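You operate a simulated robot arm through the tools that you are given. There is no shell and no other tool. Be economical: measure what you need, move in short steps, check, and stop when the job is done.

You run a simulated robot arm. Do the job below in one go: nothing can be reset, and whatever is moved stays where it is left.

## Task
Take the teal bottle on the top of the wooden counter and put it away on the grey workbench top. Shut the wooden cupboard door. Take the small white bottle from the top of the wooden counter and put it on the third shop shelf by the passage from the bottom. Put the clear beaker from the top of the long workbench in the sink. Take the small clear bottle and leave it on the table top before the filling machine. Take the wiping pad from the top of the short table and leave it on the small table top. Lift the delivery box lid open. Do these in any order. Set down upright: teal bottle, small white bottle, clear beaker, small clear bottle.

Only the result counts: the job must be done as asked and must still hold three seconds after the hand-in. Knocking over, shifting, dropping, spilling or breaking anything else fails it. Lids that push on must go on centred and level and be pressed home; caps that screw on are set level and turned clockwise until they are tight.

## Robot
A 7-joint arm with a fingered hand on a trunk, on a base that drives. Base frame: it is fixed to the floor where the robot stands at the start and does not move with it; the origin is under the middle of the robot, x ahead of it, y to its left, z up. Lengths are in mm, angles in rad, forces in N, time in s.
With the tool pointing down near the work surface it reaches from about 300 to 740 mm from the robot's upright axis, wherever it stands. Its first joint turns from -2.897 to 2.897 rad. Places, roughly: clear beaker [-8500, -750, 750]; delivery box lid [1900, 2600, 900]; grey workbench top [-5100, -2000, 900]; sink (31x22 cm) [-7300, -2080, 760]; small clear bottle [-8500, 0, 1000]; small table top [-6800, 300, 800]; small white bottle [500, 0, 1250]; table top before the filling machine (40x13 cm) [-4560, -1760, 860]; teal bottle [500, 0, 1000]; third shop shelf by the passage [-1000, 600, 1000]; wiping pad (10x7x6 cm) [-6700, 2400, 600]; wooden cupboard door [400, 200, 400]. Payload 4 kg.
The TCP is the grasp point between the finger pads, 26 mm short of the fingertips. In the tool frame z runs along the fingers and y along their closing line. The gripper opens to 132 mm. The gripper's body begins 73 mm behind the TCP. The gripper is a hand of 4 fingers: y runs from the thumb to the fingers, the wrist lies at [0, 0, -239] in the tool frame, and closing takes about 1.5 s.
Orientation is that of the tool frame in the base frame, as a unit quaternion [x, y, z, w]. With the fingers straight down and closing along the base's y, the tool's x points along the base's -x, its y along +y and its z along -z.

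## Interface
- The arm moves only by the tool play_rows. Its argument "moves" is a list of rows, each an object of numbers (a shift or turn left out is 0, a gripper value left out holds the last): "dx", "dy", "dz": the shift along the tool's x, y, z in cm; "ax", "ay", "az": the turn, a rotation vector about the tool's x, y, z in rad. In form: [{"dx": .., "dy": .., "dz": .., "ax": .., "ay": .., "az": ..}, ...]. A call has 1 to 12 rows; each row is the pose to reach, as a shift and turn from the pose commanded when the call began, along the tool's axes at that moment. "jaw" is the finger opening in cm, from 0 to 13.2, set as the call begins (left out, the last holds). Each row takes 0.2 s and may step no farther than 50 mm and 0.15 rad from the row before; otherwise, or with a gripper value out of range, the whole call is refused. A pose out of reach is approached as far as the arm can. The call stops where the force on the tool passes 40 N (or 10 N more than at its start, if that is more) or the arm is blocked; 0.2 s more then pass. The fingers move at their own pace (about 72 mm/s each) and stop on an object; they squeeze with about 24 N. The grip force told is the motor's: it shows also when the fingers shut on nothing. Time passes only in rows, and 0.2 s behind the last, so rows that repeat a pose let the fingers close. The reply holds the time, the measured pose of the TCP, the force on the tool along the base axes, the opening and the grip force, in the units named above and with some noise, with the torque about the TCP (base axes, N m) and any sound that the robot's microphone picked up, and new pictures: "pictures" is both (left out), scene, wrist or none.
- Cameras (640 x 400 px; columns grow to the right, rows downward): "scene" is now at [-37.2, 205, 1523.6]; the picture's right is [0.92, -0.40, -0.00], its down [-0.37, -0.85, -0.36] and it looks along [0.14, 0.33, -0.93] (base axes); focal length 214 px, centre (320, 200). "wrist" rides on the gripper at [68, 2, -97] in the tool frame; the picture's right is [-0.02, 1.00, 0.00], its down [-0.82, -0.02, -0.58] and it looks along [-0.58, -0.01, 0.82] (tool axes); focal length 270 px, centre (320, 200). There is no depth. A picture from a camera that has moved, and an enlarged one, comes with that camera's place and axes in the base frame and with its lens.
- move_column(by): slides the trunk up (or, below 0, down) by that many mm; the arm and the scene camera ride with it, the base frame stays. It gives what a move gives, with no picture.
- steer(legs): drives the robot by 1 to 6 legs, each [ahead, turn to the left] in mm and rad, along the robot's own axes; the way and the turn of a leg run together, so that a leg with both is an arc; at most 1500 mm and 3.142 rad a leg. The arm and the cameras ride along, it lands a little off, and it stops where it bumps. It gives what a move gives, and a new picture of the scene camera.
- set_grasp(shape): the hand has 4 fingers and takes this shape, open, in about a second: jaw (thumb against the fingers, like two jaws); tri (thumb and two fingers); tip (a fingertip pinch); poke (one finger out to press); point (the index stretched); flat (the hand flat); cup (the hand cupped); fist (a fist). The gripper value then closes the fingers along that shape, each until it touches; the sizes above hold for jaw. It gives what a move gives, with no picture.
- turn_head(pan, tilt): turns the head with the scene camera to pan (to the left, within 2.705 rad either way) and tilt (down, from -0.506 to 1.204), counted from straight ahead of the robot. It gives what a move gives, and a new picture of the scene camera.
- inspect(camera, box): a new picture of the part [left, top, right, bottom] of that camera's present view, enlarged. The clock stands still meanwhile.
- job_done(): hands the job in; it is judged then, once.

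Work in short steps. Places have to be worked out from the pictures, the camera data and where the tool is seen: move nearer, look again, correct. Check each grasp and each placing, and mend what went wrong. You have 186 turns and 260 pictures in all, those below and enlarged ones among them. Open the gripper and draw the arm clear of the work before you hand the job in, unless the task says otherwise; then end with one line.

The tools are called after ">>>" by a JSON object that holds its "fn" and its "kwargs". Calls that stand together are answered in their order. play_rows: Moves the arm, as the interface text tells. Its arguments: {"type":"object","properties":{"moves":{"type":"array","items":{"type":"object","properties":{"dx":{"type":"number"},"dy":{"type":"number"},"dz":{"type":"number"},"ax":{"type":"number"},"ay":{"type":"number"},"az":{"type":"number"}}}},"jaw":{"type":"number"},"pictures":{"type":"string","enum":["both","scene","wrist","none"]}},"required":["moves"]} The other tools are called the same way: move_column (by) slides the trunk up or down; set_grasp (shape) gives the hand a shape; steer (legs) drives the base; turn_head (pan, tilt) turns the head that bears the scene camera; inspect (camera, box) takes an enlarged picture of a part of a camera's view; job_done () hands the job in.

At the start:

```text
t: 0.0
tcp_pos: [398.7, 109.6, 1339.3]
ee_rot: [0.002, 1.0, 0.0, 0.0]
force: [1.2, 0.7, 0.1]
torque: [0.02, -0.01, 0.03]
finger_gap: 131.9
gripper_force: 0.1
shape: jaw
trunk travel left (down, up): [-525.0, 65.0]
robot x, y, heading: [-2.2, -0.0, -0.001]
head pan, tilt: [1.161, 1.201]
```

scene: 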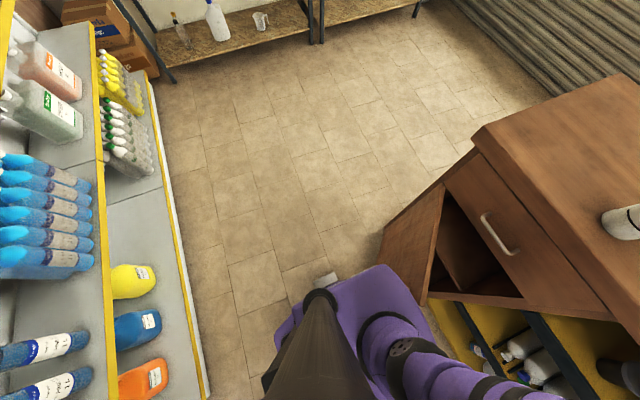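
wrist: 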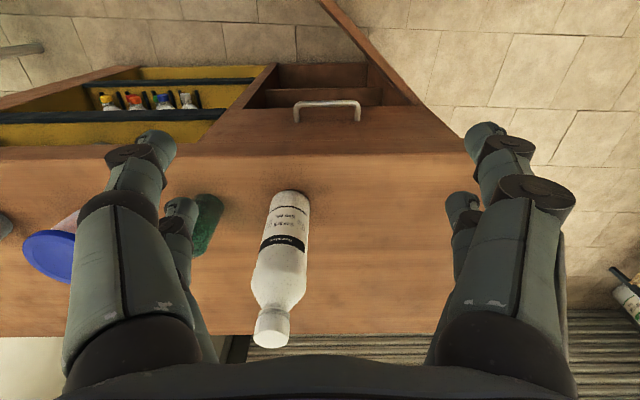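

I start by looking at the counter ahead with the head.

>>> {"fn": "turn_head", "kwargs": {"pan": 0.0, "tilt": 0.7}}

>>> {"fn": "turn_head", "kwargs": {"pan": 1.9, "tilt": 0.4}}

>>> {"fn": "turn_head", "kwargs": {"pan": -1.2, "tilt": 0.4}}

```text
t: 1.4
tcp_pos: [399.0, 108.9, 1339.7]
ee_rot: [0.002, 1.0, 0.0, 0.0]
force: [-0.5, 0.1, 0.1]
torque: [0.0, 0.0, 0.02]
finger_gap: 132.1
gripper_force: 0.0
shape: jaw
trunk travel left (down, up): [-525.0, 65.0]
robot x, y, heading: [-1.9, -1.5, 0.0]
head pan, tilt: [0.0, 0.7]
camera scene: at [25.4, 153.8, 1559.6], right [0.0, -1.0, 0.0], down [-0.64, 0.0, -0.76], along [0.76, 0.0, -0.64], focal length 214 px, centre (320, 200)
```

scene: 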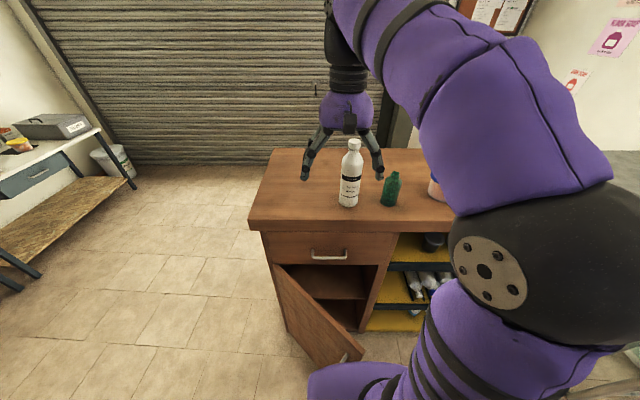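

```text
t: 3.2
tcp_pos: [398.6, 108.6, 1338.9]
ee_rot: [0.003, 1.0, 0.0, 0.0]
force: [0.0, 0.6, 0.5]
torque: [0.0, -0.06, -0.01]
finger_gap: 131.5
gripper_force: 0.1
shape: jaw
trunk travel left (down, up): [-525.0, 65.0]
robot x, y, heading: [-0.4, 2.3, -0.006]
head pan, tilt: [1.901, 0.4]
camera scene: at [-89.4, 241.4, 1586.5], right [0.95, 0.32, 0.0], down [0.13, -0.37, -0.92], along [-0.3, 0.87, -0.39], focal length 214 px, centre (320, 200)
```

scene: 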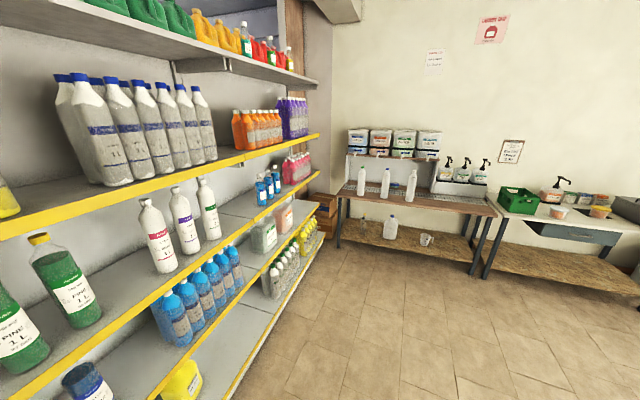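

```text
t: 5.9
tcp_pos: [399.6, 108.6, 1339.8]
ee_rot: [0.003, 1.0, 0.001, 0.001]
force: [-0.1, -1.0, 0.3]
torque: [0.02, 0.01, -0.01]
finger_gap: 132.0
gripper_force: 0.1
shape: jaw
trunk travel left (down, up): [-525.0, 65.0]
robot x, y, heading: [-4.5, 2.8, -0.003]
head pan, tilt: [-1.201, 0.4]
camera scene: at [-26.0, 67.4, 1586.5], right [-0.93, -0.36, 0.0], down [-0.14, 0.36, -0.92], along [0.33, -0.86, -0.39], focal length 214 px, centre (320, 200)
```

scene: 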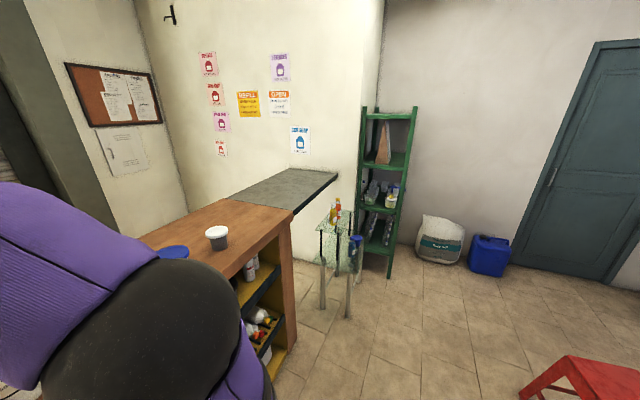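

I'll look around behind too, and zoom on the counter items.

>>> {"fn": "turn_head", "kwargs": {"pan": 2.6, "tilt": 0.3}}

>>> {"fn": "turn_head", "kwargs": {"pan": -2.6, "tilt": 0.3}}

>>> {"fn": "turn_head", "kwargs": {"pan": 0.9, "tilt": 0.2}}

>>> {"fn": "turn_head", "kwargs": {"pan": 0.1, "tilt": 0.95}}

```text
t: 9.0
tcp_pos: [398.7, 109.4, 1339.2]
ee_rot: [0.003, 1.0, 0.0, 0.0]
force: [0.4, 0.3, -0.8]
torque: [-0.04, 0.01, 0.04]
finger_gap: 132.0
gripper_force: 0.1
shape: jaw
trunk travel left (down, up): [-525.0, 65.0]
robot x, y, heading: [-1.3, 1.9, -0.002]
head pan, tilt: [2.601, 0.3]
camera scene: at [-139.5, 201.9, 1595.7], right [0.52, 0.86, 0.0], down [0.25, -0.15, -0.96], along [-0.82, 0.49, -0.3], focal length 214 px, centre (320, 200)
```

scene: 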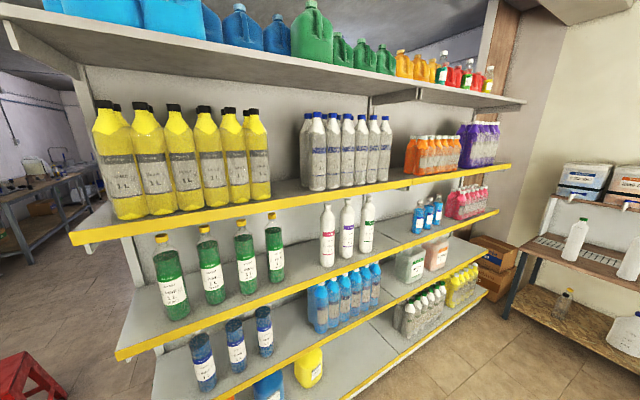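

```text
t: 13.1
tcp_pos: [399.0, 109.4, 1339.2]
ee_rot: [0.002, 1.0, 0.0, 0.0]
force: [0.4, 0.3, 0.3]
torque: [0.0, 0.04, -0.01]
finger_gap: 132.1
gripper_force: 0.1
shape: jaw
trunk travel left (down, up): [-525.0, 65.0]
robot x, y, heading: [2.0, -0.6, -0.001]
head pan, tilt: [-2.601, 0.3]
camera scene: at [-139.5, 105.7, 1595.7], right [-0.52, 0.86, 0.0], down [0.25, 0.15, -0.96], along [-0.82, -0.49, -0.3], focal length 214 px, centre (320, 200)
```

scene: 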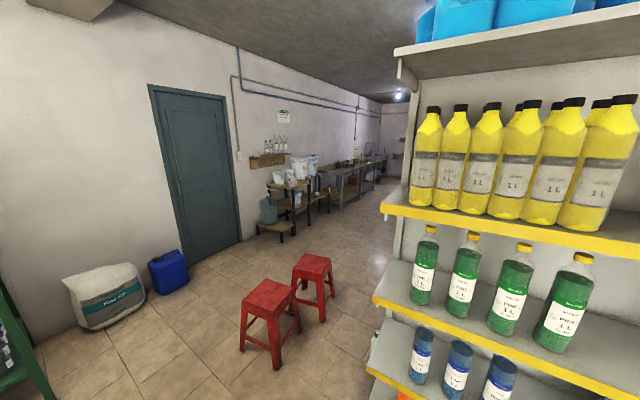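

```text
t: 16.0
tcp_pos: [399.7, 111.0, 1339.7]
ee_rot: [0.003, 1.0, 0.001, 0.0]
force: [-0.4, -0.6, -0.6]
torque: [0.03, -0.03, 0.01]
finger_gap: 132.1
gripper_force: 0.0
shape: jaw
trunk travel left (down, up): [-525.0, 65.0]
robot x, y, heading: [-1.2, -0.3, 0.0]
head pan, tilt: [0.901, 0.201]
camera scene: at [-1.6, 226.8, 1605.0], right [0.78, -0.62, 0.0], down [-0.12, -0.16, -0.98], along [0.61, 0.77, -0.2], focal length 214 px, centre (320, 200)
```

scene: 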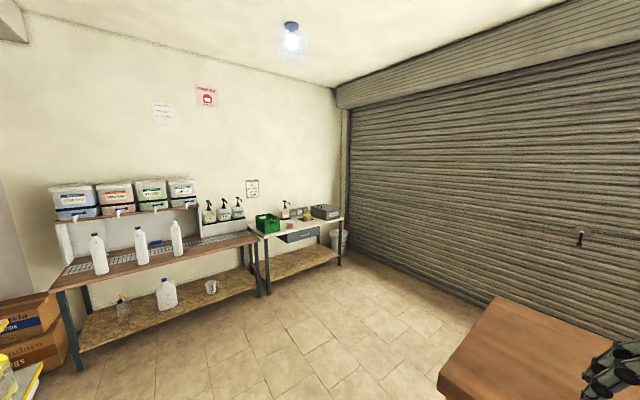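

```text
t: 17.2
tcp_pos: [399.5, 109.5, 1339.3]
ee_rot: [0.003, 1.0, 0.0, 0.0]
force: [0.3, -0.2, 0.5]
torque: [-0.01, -0.03, -0.02]
finger_gap: 131.7
gripper_force: 0.1
shape: jaw
trunk travel left (down, up): [-525.0, 65.0]
robot x, y, heading: [1.1, -1.3, -0.003]
head pan, tilt: [0.099, 0.949]
camera scene: at [12.9, 161.0, 1539.9], right [0.1, -0.99, 0.0], down [-0.81, -0.08, -0.58], along [0.58, 0.06, -0.81], focal length 214 px, centre (320, 200)
```

scene: 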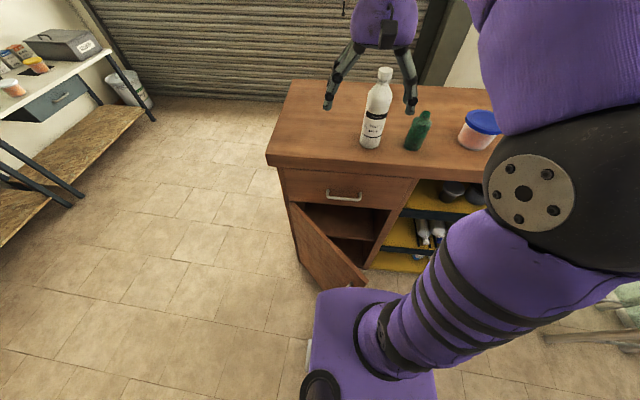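

White bottle (~240 tall) stands at about (620,50) on a ~1020–1040 high counter; teal is to its right. I test how far the wrist can roll so the camera ends above a horizontal hand, while also rising a bit.

>>> {"fn": "play_rows", "kwargs": {"moves": [{"az": 0.15}, {"az": 0.3}, {"az": 0.45}, {"az": 0.6}, {"az": 0.75}, {"az": 0.9}, {"az": 1.05}, {"az": 1.2}, {"az": 1.35}, {"az": 1.5}, {"az": 1.571}], "pictures": "wrist"}}

>>> {"fn": "play_rows", "kwargs": {"moves": [{"az": 0.15}, {"az": 0.3}, {"az": 0.45}, {"az": 0.6}, {"az": 0.75}, {"az": 0.9}, {"az": 1.05}, {"az": 1.2}, {"az": 1.35}, {"az": 1.5}, {"az": 1.571}], "pictures": "wrist"}}

```text
t: 19.6
tcp_pos: [397.5, 111.1, 1338.7]
ee_rot: [0.709, 0.705, 0.0, -0.001]
force: [-0.3, 0.0, 0.7]
torque: [0.04, 0.01, 0.0]
finger_gap: 131.8
gripper_force: 0.1
shape: jaw
trunk travel left (down, up): [-525.0, 65.0]
robot x, y, heading: [-0.2, 3.3, -0.005]
head pan, tilt: [0.099, 0.949]
camera wrist: at [400.8, 177.9, 1436.3], right [1.0, -0.03, 0.0], down [-0.03, -0.82, 0.58], along [-0.02, -0.58, -0.82], focal length 270 px, centre (320, 200)
```

wrist: 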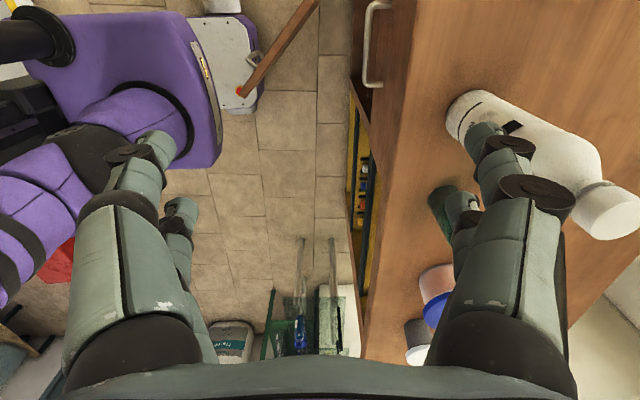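

```text
t: 22.0
tcp_pos: [399.7, 110.1, 1338.5]
ee_rot: [1.0, -0.003, 0.0, 0.001]
force: [0.7, 0.0, 0.4]
torque: [0.02, 0.0, 0.02]
finger_gap: 132.0
gripper_force: 0.1
shape: jaw
trunk travel left (down, up): [-525.0, 65.0]
robot x, y, heading: [5.4, 1.9, 0.002]
head pan, tilt: [0.099, 0.949]
camera wrist: at [467.5, 107.4, 1436.1], right [-0.03, -1.0, 0.0], down [-0.82, 0.03, 0.58], along [-0.58, 0.02, -0.82], focal length 270 px, centre (320, 200)
```

wrist: 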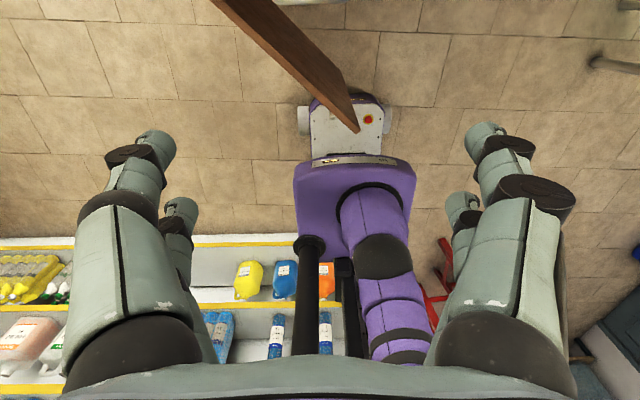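

Roll works. Now tilt the hand to horizontal (tool z toward +x, camera on top), rising and moving forward a bit.

>>> {"fn": "play_rows", "kwargs": {"moves": [{"ay": 0.15, "dx": 1, "dz": -1}, {"ay": 0.3, "dx": 2, "dz": -2}, {"ay": 0.45, "dx": 3, "dz": -3}, {"ay": 0.6, "dx": 4, "dz": -4}, {"ay": 0.75, "dx": 5, "dz": -4}, {"ay": 0.9, "dx": 6, "dz": -4}, {"ay": 1.05, "dx": 7, "dz": -4}, {"ay": 1.2, "dx": 8, "dz": -4}, {"ay": 1.35, "dx": 8, "dz": -4}, {"ay": 1.5, "dx": 8, "dz": -4}, {"ay": 1.571, "dx": 8, "dz": -4}]}}

```text
t: 24.3
tcp_pos: [477.4, 166.1, 1358.1]
ee_rot: [0.746, 0.042, 0.66, -0.078]
force: [0.7, -0.5, 0.4]
torque: [-0.01, 0.03, 0.02]
finger_gap: 132.0
gripper_force: 0.1
shape: jaw
trunk travel left (down, up): [-525.0, 65.0]
robot x, y, heading: [-1.0, 0.5, 0.001]
head pan, tilt: [0.099, 0.949]
stopped in row 11: the arm was blocked; the commanded pose is now the measured one
camera scene: at [12.8, 160.2, 1539.9], right [0.1, -1.0, 0.0], down [-0.81, -0.08, -0.58], along [0.58, 0.06, -0.81], focal length 214 px, centre (320, 200)
camera wrist: at [391.4, 144.4, 1437.5], right [0.16, -0.98, -0.09], down [-0.67, -0.05, -0.74], along [0.72, 0.18, -0.67], focal length 270 px, centre (320, 200)
```

scene: 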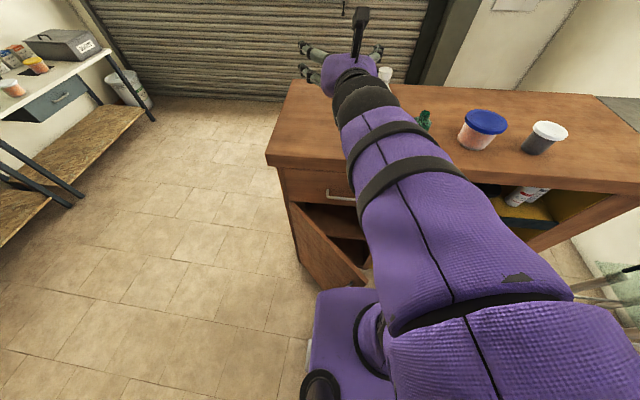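
wrist: 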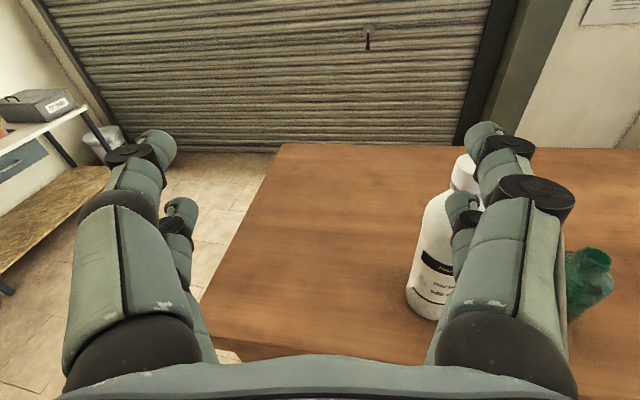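

The hand is nearly horizontal at (477,166,1358), yawed 10° left. Now shift toward the bottle's line (right) and straighten yaw a bit.

>>> {"fn": "play_rows", "kwargs": {"moves": [{"dy": 3}, {"dy": 6, "ax": 0.05}, {"dy": 9, "ax": 0.1}, {"dy": 11.5, "ax": 0.15}], "pictures": "none"}}

>>> {"fn": "move_column", "kwargs": {"by": -100}}

```text
t: 25.3
tcp_pos: [496.9, 53.0, 1349.8]
ee_rot: [0.737, 0.092, 0.656, -0.131]
force: [-0.1, -0.2, -0.5]
torque: [-0.03, -0.01, 0.01]
finger_gap: 132.0
gripper_force: 0.0
shape: jaw
trunk travel left (down, up): [-525.0, 65.0]
robot x, y, heading: [-3.9, 1.0, -0.003]
head pan, tilt: [0.099, 0.949]
```

```text
t: 26.6
tcp_pos: [496.4, 54.1, 1250.7]
ee_rot: [0.738, 0.092, 0.656, -0.133]
force: [-0.1, 0.3, -0.1]
torque: [-0.01, -0.01, -0.02]
finger_gap: 131.9
gripper_force: 0.1
shape: jaw
trunk travel left (down, up): [-425.0, 165.0]
robot x, y, heading: [1.0, 2.8, 0.001]
head pan, tilt: [0.099, 0.949]
```

I turned yaw the wrong way; correct it by negative ax, and look.

>>> {"fn": "play_rows", "kwargs": {"moves": [{"ax": -0.12}, {"ax": -0.24}, {"ax": -0.32}], "pictures": "both"}}

```text
t: 27.4
tcp_pos: [496.2, 52.6, 1251.1]
ee_rot: [0.749, -0.014, 0.663, -0.013]
force: [0.2, -0.1, 0.0]
torque: [0.01, 0.04, 0.0]
finger_gap: 132.2
gripper_force: 0.1
shape: jaw
trunk travel left (down, up): [-425.0, 165.0]
robot x, y, heading: [1.9, -1.2, -0.001]
head pan, tilt: [0.099, 0.949]
camera scene: at [12.8, 161.1, 1439.8], right [0.1, -0.99, 0.0], down [-0.81, -0.08, -0.58], along [0.58, 0.06, -0.81], focal length 214 px, centre (320, 200)
camera wrist: at [409.0, 49.0, 1331.0], right [-0.01, -1.0, -0.06], down [-0.67, 0.05, -0.74], along [0.74, 0.04, -0.67], focal length 270 px, centre (320, 200)
```

scene: 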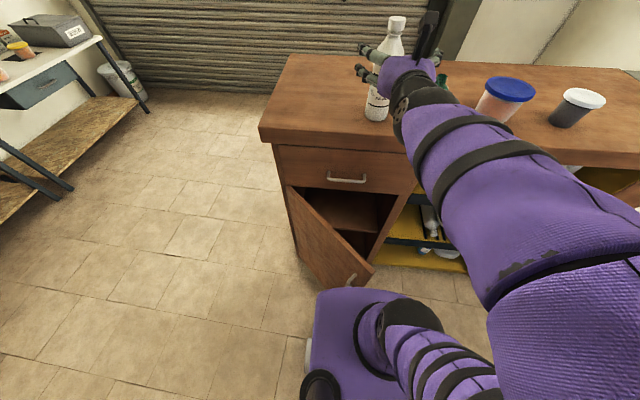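
wrist: 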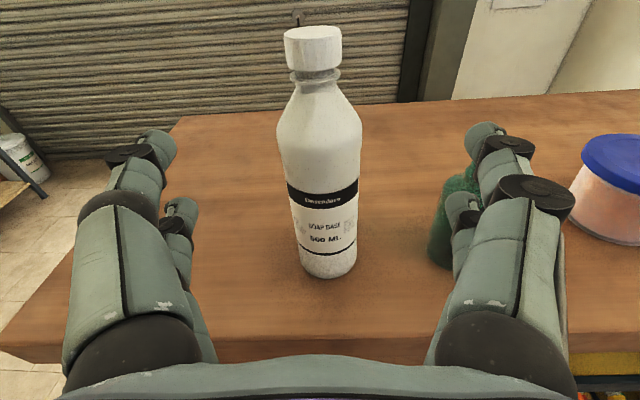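

Bottle centre ≈(617,57), counter ≈1062. Narrow the jaw to 10 cm, lower the column, then look.

>>> {"fn": "move_column", "kwargs": {"by": -75}}

>>> {"fn": "play_rows", "kwargs": {"moves": [{"dz": 2}, {"dz": 4}, {"dz": 4}], "jaw": 10.5, "pictures": "both"}}

```text
t: 28.5
tcp_pos: [497.3, 53.4, 1176.1]
ee_rot: [0.749, -0.014, 0.662, -0.013]
force: [-0.9, -0.4, -0.9]
torque: [0.01, -0.01, 0.02]
finger_gap: 131.8
gripper_force: 0.0
shape: jaw
trunk travel left (down, up): [-350.0, 240.0]
robot x, y, heading: [-3.5, -3.0, -0.001]
head pan, tilt: [0.099, 0.949]
```

```text
t: 29.3
tcp_pos: [536.3, 52.4, 1172.6]
ee_rot: [0.749, -0.015, 0.662, -0.013]
force: [0.1, 0.4, -0.5]
torque: [0.0, -0.01, -0.03]
finger_gap: 105.3
gripper_force: 0.0
shape: jaw
trunk travel left (down, up): [-350.0, 240.0]
robot x, y, heading: [5.9, 2.7, 0.001]
head pan, tilt: [0.099, 0.949]
camera scene: at [13.1, 160.9, 1364.8], right [0.1, -1.0, 0.0], down [-0.81, -0.08, -0.58], along [0.58, 0.06, -0.81], focal length 214 px, centre (320, 200)
camera wrist: at [448.3, 48.6, 1251.6], right [-0.01, -1.0, -0.06], down [-0.67, 0.05, -0.74], along [0.74, 0.04, -0.67], focal length 270 px, centre (320, 200)
```

scene: 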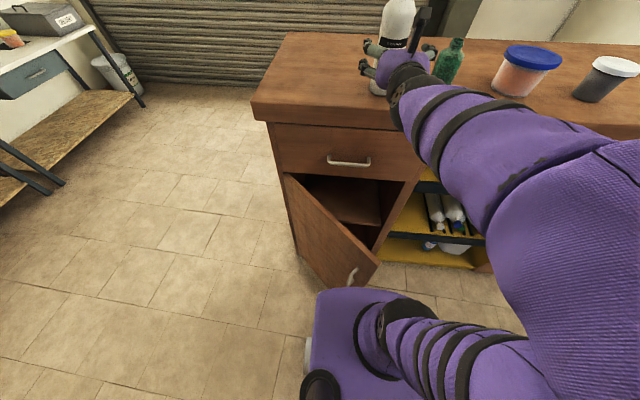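
wrist: 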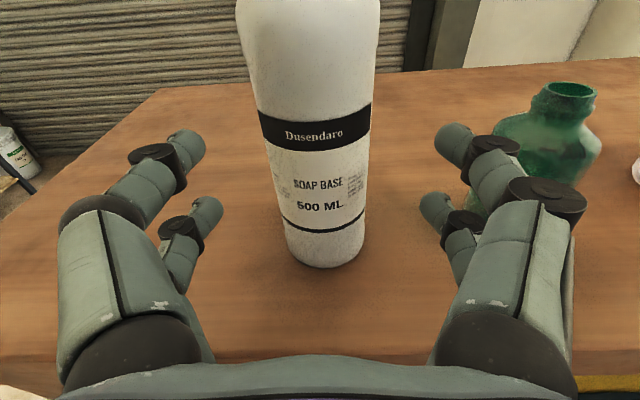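

Aligned. Advance 7 cm so the bottle sits between pads and close.

>>> {"fn": "play_rows", "kwargs": {"moves": [{"dz": 2.5}, {"dz": 5}, {"dz": 7.3}, {"dz": 7.3}], "pictures": "wrist"}}

>>> {"fn": "play_rows", "kwargs": {"moves": [{}, {}, {}, {}, {}, {}, {}, {}], "jaw": 0, "pictures": "both"}}

```text
t: 30.3
tcp_pos: [609.0, 54.0, 1164.1]
ee_rot: [0.749, -0.014, 0.662, -0.013]
force: [0.3, 0.3, 0.1]
torque: [-0.03, 0.04, 0.03]
finger_gap: 105.2
gripper_force: 0.1
shape: jaw
trunk travel left (down, up): [-350.0, 240.0]
robot x, y, heading: [0.5, 2.8, 0.0]
head pan, tilt: [0.099, 0.949]
camera wrist: at [521.3, 49.0, 1242.8], right [-0.01, -1.0, -0.06], down [-0.67, 0.05, -0.74], along [0.74, 0.04, -0.67], focal length 270 px, centre (320, 200)
```

wrist: 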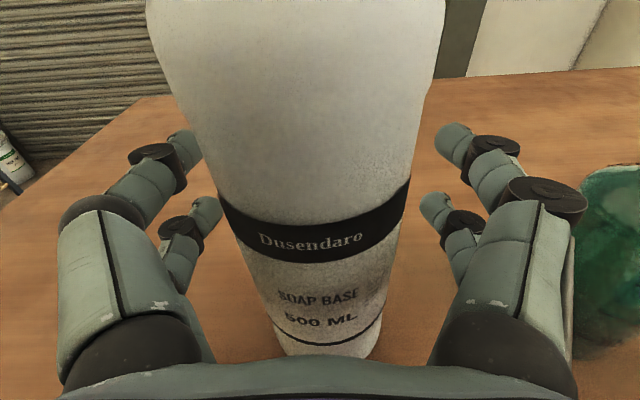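

```text
t: 32.1
tcp_pos: [607.8, 52.9, 1162.4]
ee_rot: [0.749, -0.015, 0.662, -0.013]
force: [0.5, -0.1, 1.8]
torque: [0.01, -0.02, 0.02]
finger_gap: 23.1
gripper_force: 23.5
shape: jaw
trunk travel left (down, up): [-350.0, 240.0]
robot x, y, heading: [-1.3, -1.8, -0.002]
head pan, tilt: [0.099, 0.949]
camera scene: at [13.0, 160.9, 1364.8], right [0.1, -1.0, 0.0], down [-0.81, -0.08, -0.58], along [0.58, 0.06, -0.81], focal length 214 px, centre (320, 200)
camera wrist: at [521.0, 48.8, 1242.8], right [-0.01, -1.0, -0.06], down [-0.67, 0.05, -0.74], along [0.74, 0.04, -0.67], focal length 270 px, centre (320, 200)
```

scene: 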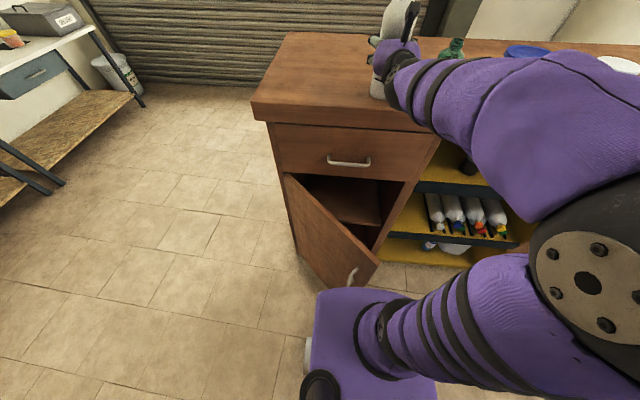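
wrist: 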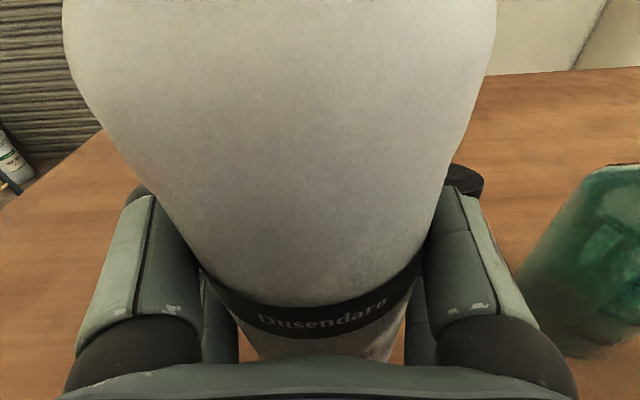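

The fingers wrapped around the bottle. Lift by the column and check.

>>> {"fn": "move_column", "kwargs": {"by": 60}}

>>> {"fn": "play_rows", "kwargs": {"moves": [{}], "pictures": "both"}}

```text
t: 33.1
tcp_pos: [608.8, 53.7, 1221.8]
ee_rot: [0.749, -0.013, 0.662, -0.014]
force: [0.4, -0.2, -5.3]
torque: [-0.01, -0.15, 0.01]
finger_gap: 23.0
gripper_force: 24.0
shape: jaw
trunk travel left (down, up): [-410.0, 180.0]
robot x, y, heading: [1.9, 1.9, -0.002]
head pan, tilt: [0.099, 0.949]
```

```text
t: 33.5
tcp_pos: [608.9, 53.6, 1222.3]
ee_rot: [0.75, -0.014, 0.662, -0.013]
force: [-0.1, 0.4, -5.1]
torque: [-0.01, -0.16, 0.01]
finger_gap: 22.8
gripper_force: 24.0
shape: jaw
trunk travel left (down, up): [-410.0, 180.0]
robot x, y, heading: [2.5, 0.1, 0.002]
head pan, tilt: [0.099, 0.949]
camera scene: at [13.3, 161.0, 1424.8], right [0.1, -1.0, 0.0], down [-0.81, -0.08, -0.58], along [0.58, 0.06, -0.81], focal length 214 px, centre (320, 200)
camera wrist: at [521.3, 49.0, 1302.5], right [-0.01, -1.0, -0.06], down [-0.67, 0.05, -0.74], along [0.74, 0.04, -0.67], focal length 270 px, centre (320, 200)
```

scene: 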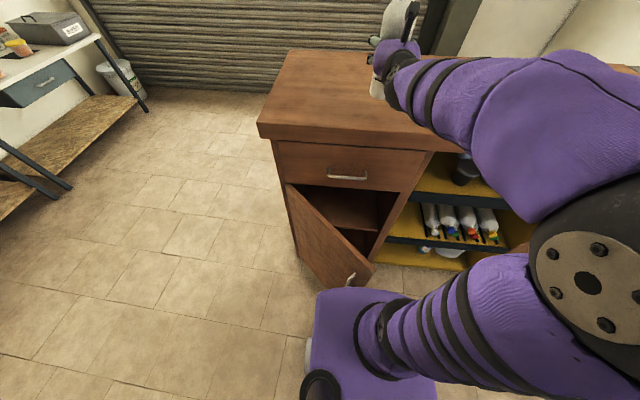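
wrist: 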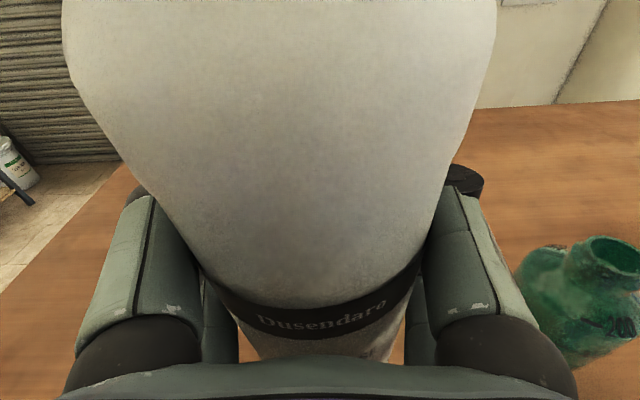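

Held firmly (≈5 N). Back up 130 mm, then turn left toward the shop shelf; look at 90° and then 180°.

>>> {"fn": "steer", "kwargs": {"legs": [[-130, 0], [0, 1.571], [0, 1.571]]}}

>>> {"fn": "turn_head", "kwargs": {"pan": 0.2, "tilt": 0.6}}

```text
t: 41.6
tcp_pos: [-632.1, 348.4, 1221.5]
ee_rot: [0.268, 0.701, 0.212, -0.625]
force: [0.3, 1.0, -5.7]
torque: [0.11, 0.12, -0.01]
finger_gap: 22.7
gripper_force: 24.4
shape: jaw
trunk travel left (down, up): [-410.0, 180.0]
robot x, y, heading: [-134.9, 2.2, 2.44]
head pan, tilt: [0.099, 0.949]
stopped in leg 3: the robot was blocked; the commanded pose is now the measured one
camera scene: at [-242.9, -112.2, 1424.8], right [0.57, 0.82, 0.0], down [0.67, -0.46, -0.58], along [-0.48, 0.33, -0.81], focal length 214 px, centre (320, 200)
```

scene: 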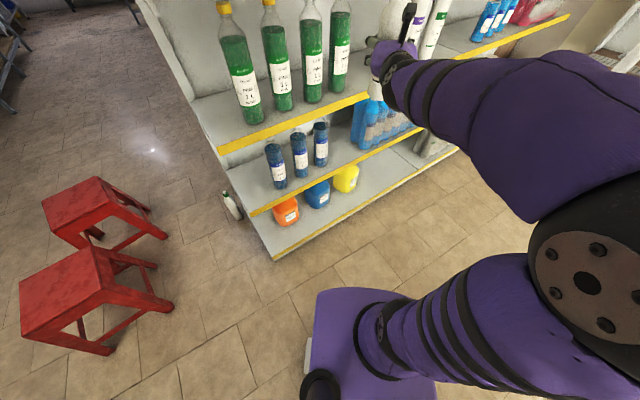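

```text
t: 42.4
tcp_pos: [-633.8, 349.2, 1221.1]
ee_rot: [0.268, 0.7, 0.212, -0.627]
force: [-0.5, 0.6, -6.1]
torque: [0.11, 0.1, -0.01]
finger_gap: 22.7
gripper_force: 24.1
shape: jaw
trunk travel left (down, up): [-410.0, 180.0]
robot x, y, heading: [-129.4, 1.9, 2.44]
head pan, tilt: [0.201, 0.6]
camera scene: at [-260.5, -110.9, 1453.1], right [0.48, 0.88, 0.0], down [0.5, -0.27, -0.82], along [-0.72, 0.4, -0.57], focal length 214 px, centre (320, 200)
```

scene: 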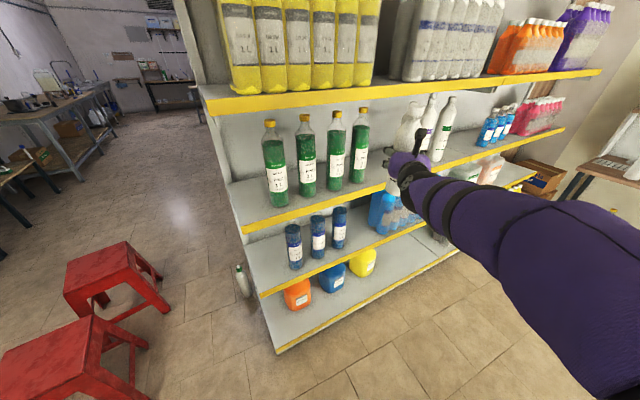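

The turn was blocked at 2.44 rad with no force on the hand; I look at the base's surroundings to see what it touched.

>>> {"fn": "turn_head", "kwargs": {"pan": -2.3, "tilt": 0.9}}

>>> {"fn": "turn_head", "kwargs": {"pan": 2.4, "tilt": 0.9}}

```text
t: 44.7
tcp_pos: [-634.0, 349.5, 1222.7]
ee_rot: [0.268, 0.701, 0.212, -0.626]
force: [0.2, -0.8, -5.5]
torque: [0.14, 0.1, 0.03]
finger_gap: 22.8
gripper_force: 24.0
shape: jaw
trunk travel left (down, up): [-410.0, 180.0]
robot x, y, heading: [-129.7, 0.5, 2.441]
head pan, tilt: [-2.3, 0.901]
camera scene: at [-108.2, -142.9, 1428.5], right [0.14, -0.99, 0.0], down [-0.78, -0.11, -0.62], along [0.62, 0.09, -0.78], focal length 214 px, centre (320, 200)
```

scene: 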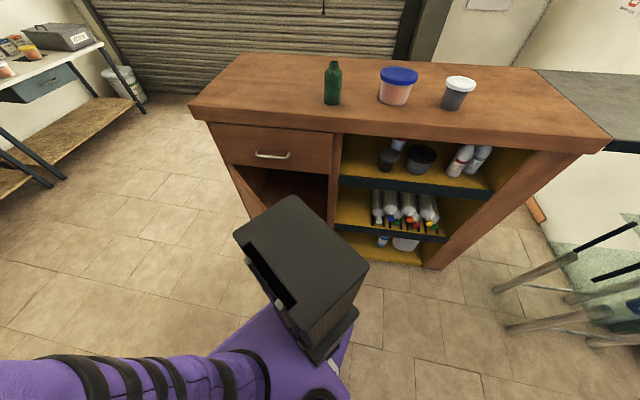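

```text
t: 48.4
tcp_pos: [-632.7, 348.5, 1222.5]
ee_rot: [0.269, 0.7, 0.214, -0.627]
force: [0.0, 0.2, -4.3]
torque: [0.13, 0.12, -0.05]
finger_gap: 22.8
gripper_force: 23.7
shape: jaw
trunk travel left (down, up): [-410.0, 180.0]
robot x, y, heading: [-131.7, 3.1, 2.444]
head pan, tilt: [2.4, 0.901]
camera scene: at [-173.4, -228.3, 1428.5], right [-0.99, -0.13, 0.0], down [-0.1, 0.78, -0.62], along [0.08, -0.62, -0.78], focal length 214 px, centre (320, 200)
```

scene: 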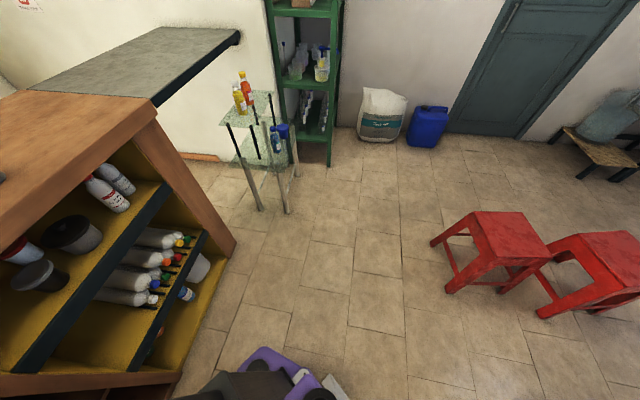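

The rear box of the base touches the open door. I back-turn to face +y, drive 625 mm, then turn to face the shelf away from the counter; free gap on the third shelf is around y≈575 between green and slim white bottles.

>>> {"fn": "steer", "kwargs": {"legs": [[0, -0.87], [625, 0], [0, 1.571]]}}

>>> {"fn": "turn_head", "kwargs": {"pan": -0.1, "tilt": 0.5}}

```text
t: 58.7
tcp_pos: [-736.6, 568.5, 1222.4]
ee_rot: [0.009, 0.75, -0.018, -0.661]
force: [0.7, 0.4, -5.4]
torque: [0.01, 0.17, 0.0]
finger_gap: 22.6
gripper_force: 23.6
shape: jaw
trunk travel left (down, up): [-410.0, 180.0]
robot x, y, heading: [-128.2, 632.2, -3.133]
head pan, tilt: [2.4, 0.901]
camera scene: at [-11.0, 429.8, 1428.5], right [-0.67, -0.74, 0.0], down [-0.58, 0.53, -0.62], along [0.46, -0.42, -0.78], focal length 214 px, centre (320, 200)
```

scene: 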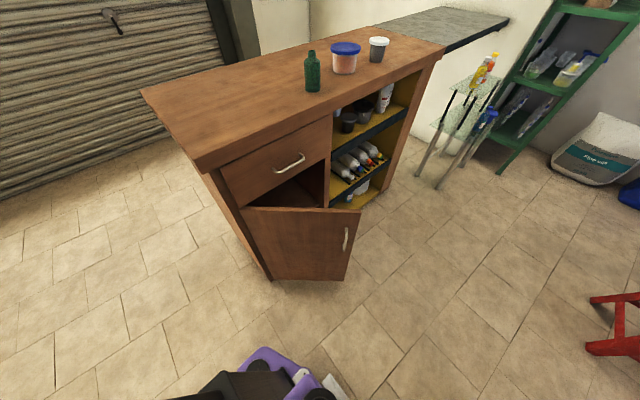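

```text
t: 61.0
tcp_pos: [-736.1, 568.9, 1222.1]
ee_rot: [0.009, 0.75, -0.018, -0.661]
force: [-0.6, 0.6, -5.2]
torque: [-0.01, 0.16, -0.04]
finger_gap: 22.6
gripper_force: 23.6
shape: jaw
trunk travel left (down, up): [-410.0, 180.0]
robot x, y, heading: [-128.5, 631.3, -3.13]
head pan, tilt: [-0.099, 0.499]
camera scene: at [-157.7, 488.7, 1462.3], right [0.09, 1.0, 0.0], down [0.48, -0.04, -0.88], along [-0.87, 0.08, -0.48], focal length 214 px, centre (320, 200)
```

scene: 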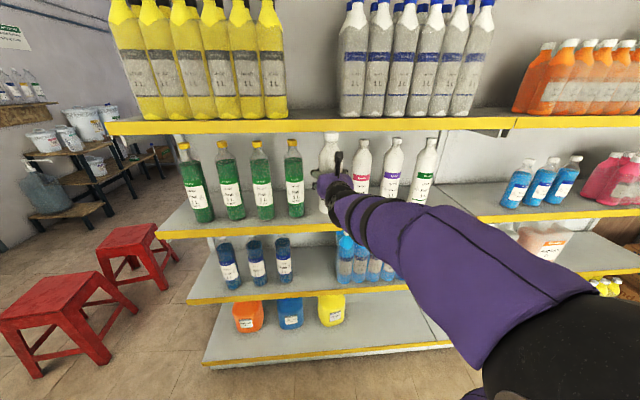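

Clear view: third shelf gap centre y≈597 between green bottle 4 and white bottle 1. Shift 3 cm right and lower the column so the bottle base clears the lip by ~5 cm, then check.

>>> {"fn": "play_rows", "kwargs": {"moves": [{"dy": 1.5}, {"dy": 3.0}], "pictures": "none"}}

>>> {"fn": "move_column", "kwargs": {"by": -110}}

>>> {"fn": "steer", "kwargs": {"legs": [[100, 0]]}}

>>> {"fn": "inspect", "kwargs": {"camera": "scene", "box": [220, 80, 460, 230]}}

>>> {"fn": "inspect", "kwargs": {"camera": "wrist", "box": [0, 0, 640, 400]}}

```text
t: 61.6
tcp_pos: [-736.2, 599.4, 1220.8]
ee_rot: [0.008, 0.75, -0.019, -0.661]
force: [0.0, -0.4, -5.5]
torque: [-0.01, 0.15, -0.01]
finger_gap: 22.2
gripper_force: 24.4
shape: jaw
trunk travel left (down, up): [-410.0, 180.0]
robot x, y, heading: [-128.4, 631.3, -3.137]
head pan, tilt: [-0.099, 0.499]
```

```text
t: 63.0
tcp_pos: [-735.6, 599.1, 1110.4]
ee_rot: [0.009, 0.75, -0.018, -0.661]
force: [0.1, -0.1, -5.1]
torque: [0.0, 0.14, 0.02]
finger_gap: 22.6
gripper_force: 24.0
shape: jaw
trunk travel left (down, up): [-300.0, 290.0]
robot x, y, heading: [-131.9, 636.5, -3.133]
head pan, tilt: [-0.099, 0.499]
```

```text
t: 64.2
tcp_pos: [-839.9, 597.7, 1110.9]
ee_rot: [0.008, 0.75, -0.018, -0.661]
force: [-0.5, -0.3, -5.4]
torque: [-0.03, 0.14, 0.02]
finger_gap: 22.4
gripper_force: 24.0
shape: jaw
trunk travel left (down, up): [-300.0, 290.0]
robot x, y, heading: [-233.7, 631.6, -3.133]
head pan, tilt: [-0.099, 0.499]
camera scene: at [-260.1, 487.9, 1352.3], right [0.09, 1.0, 0.0], down [0.48, -0.04, -0.88], along [-0.87, 0.08, -0.48], focal length 214 px, centre (320, 200)
```

scene: 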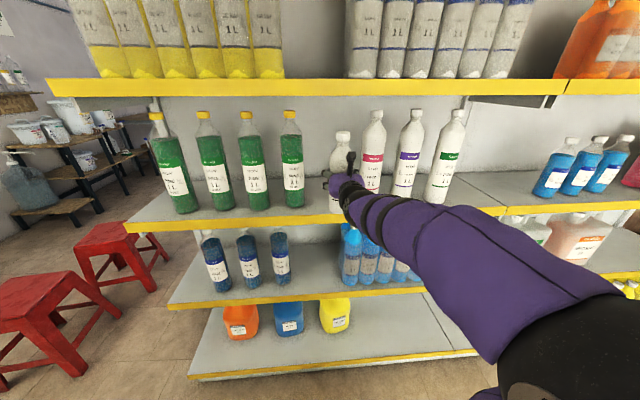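

```text
2.67 times, centred on (340, 155) of scene
camera zoom: at [-260.1, 487.9, 1352.3], right [0.09, 1.0, 0.0], down [0.48, -0.04, -0.88], along [-0.87, 0.08, -0.48], focal length 572 px, centre (267, 320)
```

zoom: 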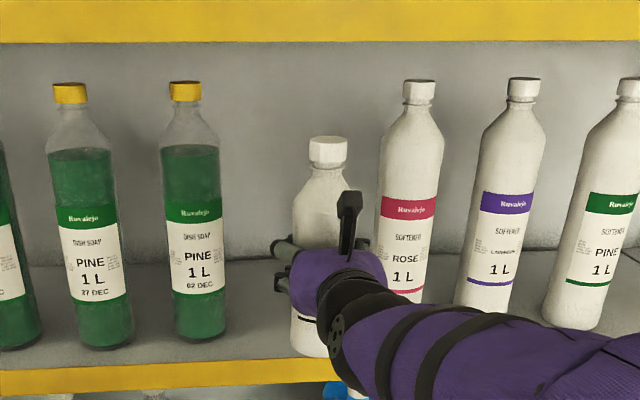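

```text
1.00 times, centred on (320, 200) of wrist (not enlarged: the box is as wide or as high as the picture)
camera zoom: at [-752.2, 603.4, 1190.6], right [-0.01, 1.0, -0.06], down [0.68, -0.04, -0.74], along [-0.74, -0.05, -0.67], focal length 270 px, centre (320, 200)
```

zoom: 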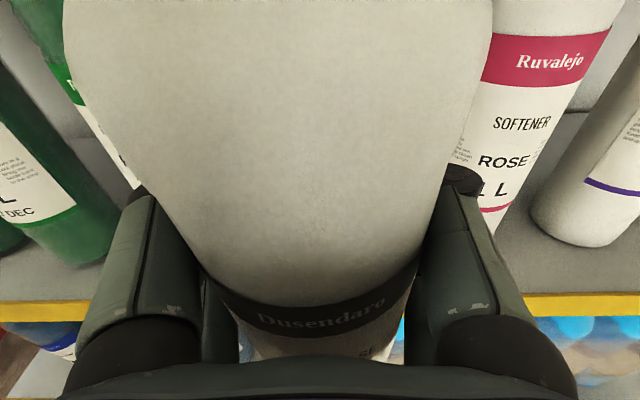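

Bottle is upright, base ≈1005, gap centred ~603. Drive in 115 mm.

>>> {"fn": "steer", "kwargs": {"legs": [[113, 0]]}}

>>> {"fn": "inspect", "kwargs": {"camera": "scene", "box": [220, 80, 460, 230]}}

```text
t: 65.4
tcp_pos: [-954.9, 597.0, 1110.2]
ee_rot: [0.009, 0.751, -0.018, -0.66]
force: [0.6, -0.2, -4.6]
torque: [-0.01, 0.18, 0.03]
finger_gap: 22.5
gripper_force: 23.9
shape: jaw
trunk travel left (down, up): [-300.0, 290.0]
robot x, y, heading: [-345.4, 628.5, -3.133]
head pan, tilt: [-0.099, 0.499]
camera scene: at [-375.1, 486.9, 1352.3], right [0.09, 1.0, 0.0], down [0.48, -0.04, -0.88], along [-0.87, 0.08, -0.48], focal length 214 px, centre (320, 200)
```

scene: 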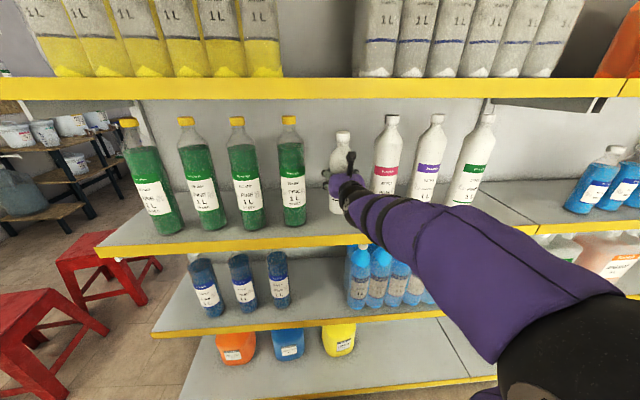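

```text
2.67 times, centred on (340, 155) of scene
camera zoom: at [-375.1, 486.9, 1352.3], right [0.09, 1.0, 0.0], down [0.48, -0.04, -0.88], along [-0.87, 0.08, -0.48], focal length 572 px, centre (267, 320)
```

zoom: 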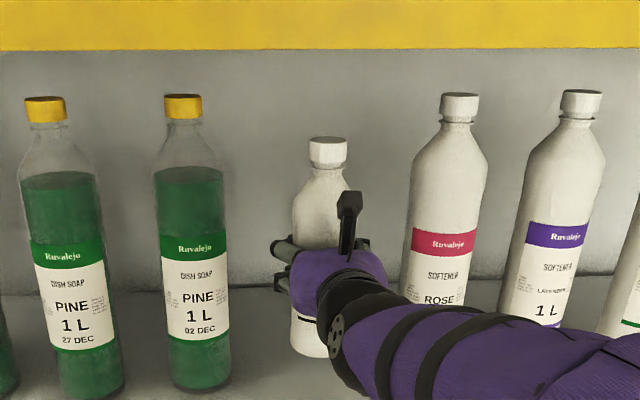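

In the gap. Lower the column 40 mm, then feel for the shelf with small arm steps.

>>> {"fn": "move_column", "kwargs": {"by": -40}}

>>> {"fn": "play_rows", "kwargs": {"moves": [{"dx": -0.5}, {"dx": -1.0}, {"dx": -1.5}], "pictures": "scene"}}

```text
t: 66.2
tcp_pos: [-953.6, 596.4, 1069.6]
ee_rot: [0.008, 0.75, -0.018, -0.661]
force: [0.3, 0.4, -4.7]
torque: [0.0, 0.19, 0.01]
finger_gap: 22.7
gripper_force: 24.5
shape: jaw
trunk travel left (down, up): [-260.0, 330.0]
robot x, y, heading: [-343.3, 629.7, -3.132]
head pan, tilt: [-0.099, 0.499]
```

```text
t: 67.0
tcp_pos: [-953.0, 596.7, 1056.0]
ee_rot: [0.008, 0.75, -0.019, -0.661]
force: [-0.2, 0.2, -5.1]
torque: [0.02, 0.16, 0.01]
finger_gap: 22.5
gripper_force: 23.9
shape: jaw
trunk travel left (down, up): [-260.0, 330.0]
robot x, y, heading: [-343.9, 627.5, -3.131]
head pan, tilt: [-0.099, 0.499]
camera scene: at [-375.1, 486.9, 1312.3], right [0.09, 1.0, 0.0], down [0.48, -0.04, -0.88], along [-0.87, 0.08, -0.48], focal length 214 px, centre (320, 200)
```

scene: 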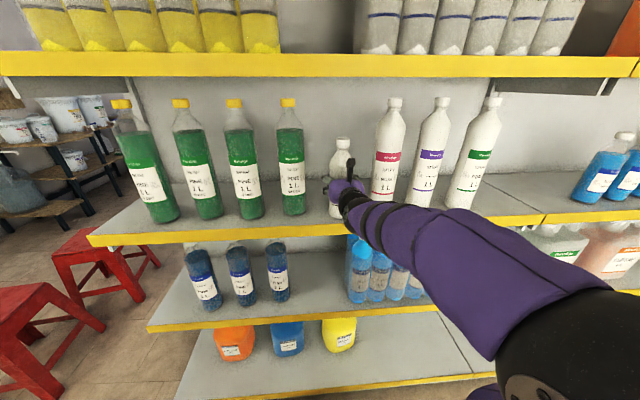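

Still hanging; continue down gently.

>>> {"fn": "play_rows", "kwargs": {"moves": [{"dx": -0.3}, {"dx": -0.6}, {"dx": -0.9}, {"dx": -0.9}], "pictures": "none"}}

>>> {"fn": "inspect", "kwargs": {"camera": "scene", "box": [260, 130, 420, 230]}}

```text
t: 68.0
tcp_pos: [-951.1, 595.3, 1051.9]
ee_rot: [0.009, 0.747, -0.018, -0.665]
force: [-8.6, 2.4, 28.6]
torque: [-0.07, -0.83, 0.02]
finger_gap: 22.6
gripper_force: 23.8
shape: jaw
trunk travel left (down, up): [-260.0, 330.0]
robot x, y, heading: [-347.3, 632.8, -3.135]
head pan, tilt: [-0.099, 0.499]
```

```text
4.00 times, centred on (340, 180) of scene
camera zoom: at [-374.0, 487.3, 1312.8], right [0.09, 1.0, 0.0], down [0.48, -0.04, -0.88], along [-0.87, 0.08, -0.48], focal length 858 px, centre (240, 280)
```

zoom: 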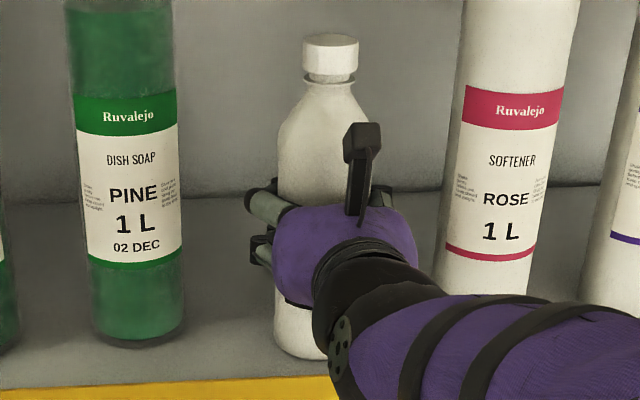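

Shelf contact at TCP ≈1052. Ease up 4 mm and open to 9.5 cm.

>>> {"fn": "play_rows", "kwargs": {"moves": [{"dx": 0.4}, {"dx": 0.4}], "pictures": "none"}}

>>> {"fn": "play_rows", "kwargs": {"moves": [{}, {}, {}, {}, {}, {}, {}], "jaw": 10, "pictures": "both"}}

```text
t: 68.6
tcp_pos: [-951.3, 595.8, 1051.9]
ee_rot: [0.007, 0.749, -0.02, -0.662]
force: [-5.5, -0.1, 19.4]
torque: [-0.2, -0.53, -0.06]
finger_gap: 22.6
gripper_force: 23.9
shape: jaw
trunk travel left (down, up): [-260.0, 330.0]
robot x, y, heading: [-348.4, 630.8, -3.132]
head pan, tilt: [-0.099, 0.499]
```

```text
t: 70.2
tcp_pos: [-950.8, 596.1, 1050.2]
ee_rot: [0.007, 0.75, -0.019, -0.661]
force: [-0.5, -1.0, -0.5]
torque: [0.01, -0.01, 0.02]
finger_gap: 99.7
gripper_force: 0.1
shape: jaw
trunk travel left (down, up): [-260.0, 330.0]
robot x, y, heading: [-346.8, 628.8, -3.136]
head pan, tilt: [-0.099, 0.499]
camera scene: at [-374.8, 486.9, 1312.3], right [0.09, 1.0, 0.0], down [0.48, -0.04, -0.88], along [-0.87, 0.08, -0.48], focal length 214 px, centre (320, 200)
camera wrist: at [-864.5, 601.4, 1130.8], right [-0.01, 1.0, -0.06], down [0.68, -0.04, -0.74], along [-0.74, -0.05, -0.67], focal length 270 px, centre (320, 200)
```

scene: 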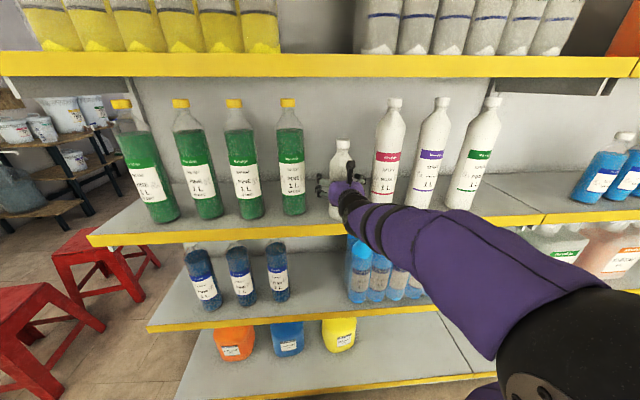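
wrist: 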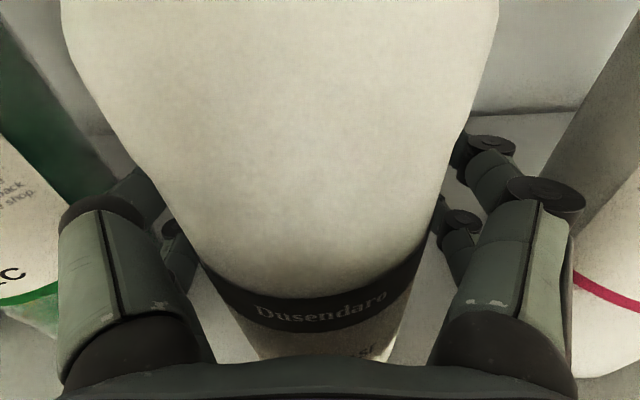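

Released and upright. Back the hand out along the tool and drive back, then look.

>>> {"fn": "play_rows", "kwargs": {"moves": [{"dz": -2}, {"dz": -4}, {"dz": -6}], "pictures": "none"}}

>>> {"fn": "steer", "kwargs": {"legs": [[-200, 0]]}}

>>> {"fn": "inspect", "kwargs": {"camera": "wrist", "box": [0, 0, 640, 400]}}

```text
t: 71.0
tcp_pos: [-893.6, 596.8, 1058.2]
ee_rot: [0.008, 0.75, -0.018, -0.661]
force: [0.6, 1.1, 0.6]
torque: [0.02, -0.01, 0.0]
finger_gap: 99.6
gripper_force: 0.2
shape: jaw
trunk travel left (down, up): [-260.0, 330.0]
robot x, y, heading: [-345.5, 631.3, -3.133]
head pan, tilt: [-0.099, 0.499]
```

```text
t: 72.6
tcp_pos: [-697.7, 597.0, 1058.2]
ee_rot: [0.008, 0.75, -0.019, -0.661]
force: [-0.1, 1.0, 0.1]
torque: [-0.01, 0.04, 0.03]
finger_gap: 100.1
gripper_force: 0.0
shape: jaw
trunk travel left (down, up): [-260.0, 330.0]
robot x, y, heading: [-152.8, 633.0, -3.128]
head pan, tilt: [-0.099, 0.499]
camera scene: at [-179.7, 488.9, 1312.3], right [0.09, 1.0, 0.0], down [0.48, -0.04, -0.88], along [-0.87, 0.08, -0.48], focal length 214 px, centre (320, 200)
```

scene: 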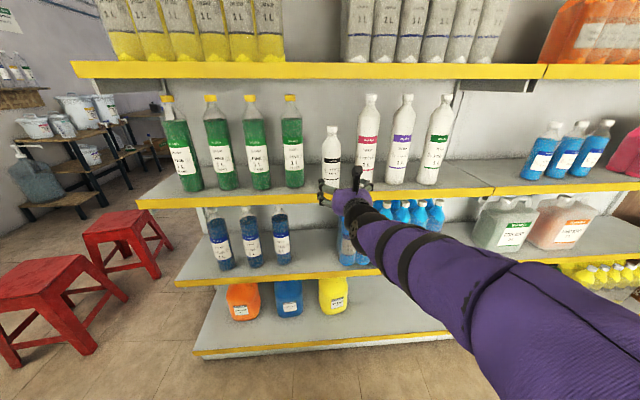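

```text
1.00 times, centred on (320, 200) of wrist (not enlarged: the box is as wide or as high as the picture)
camera zoom: at [-611.3, 603.4, 1138.3], right [-0.01, 1.0, -0.06], down [0.68, -0.04, -0.74], along [-0.74, -0.05, -0.67], focal length 270 px, centre (320, 200)
```

zoom: 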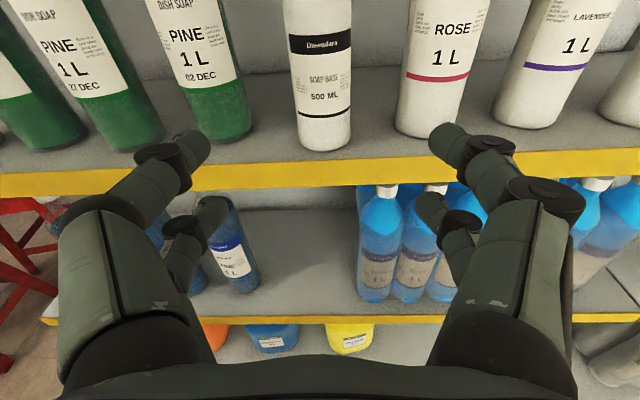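

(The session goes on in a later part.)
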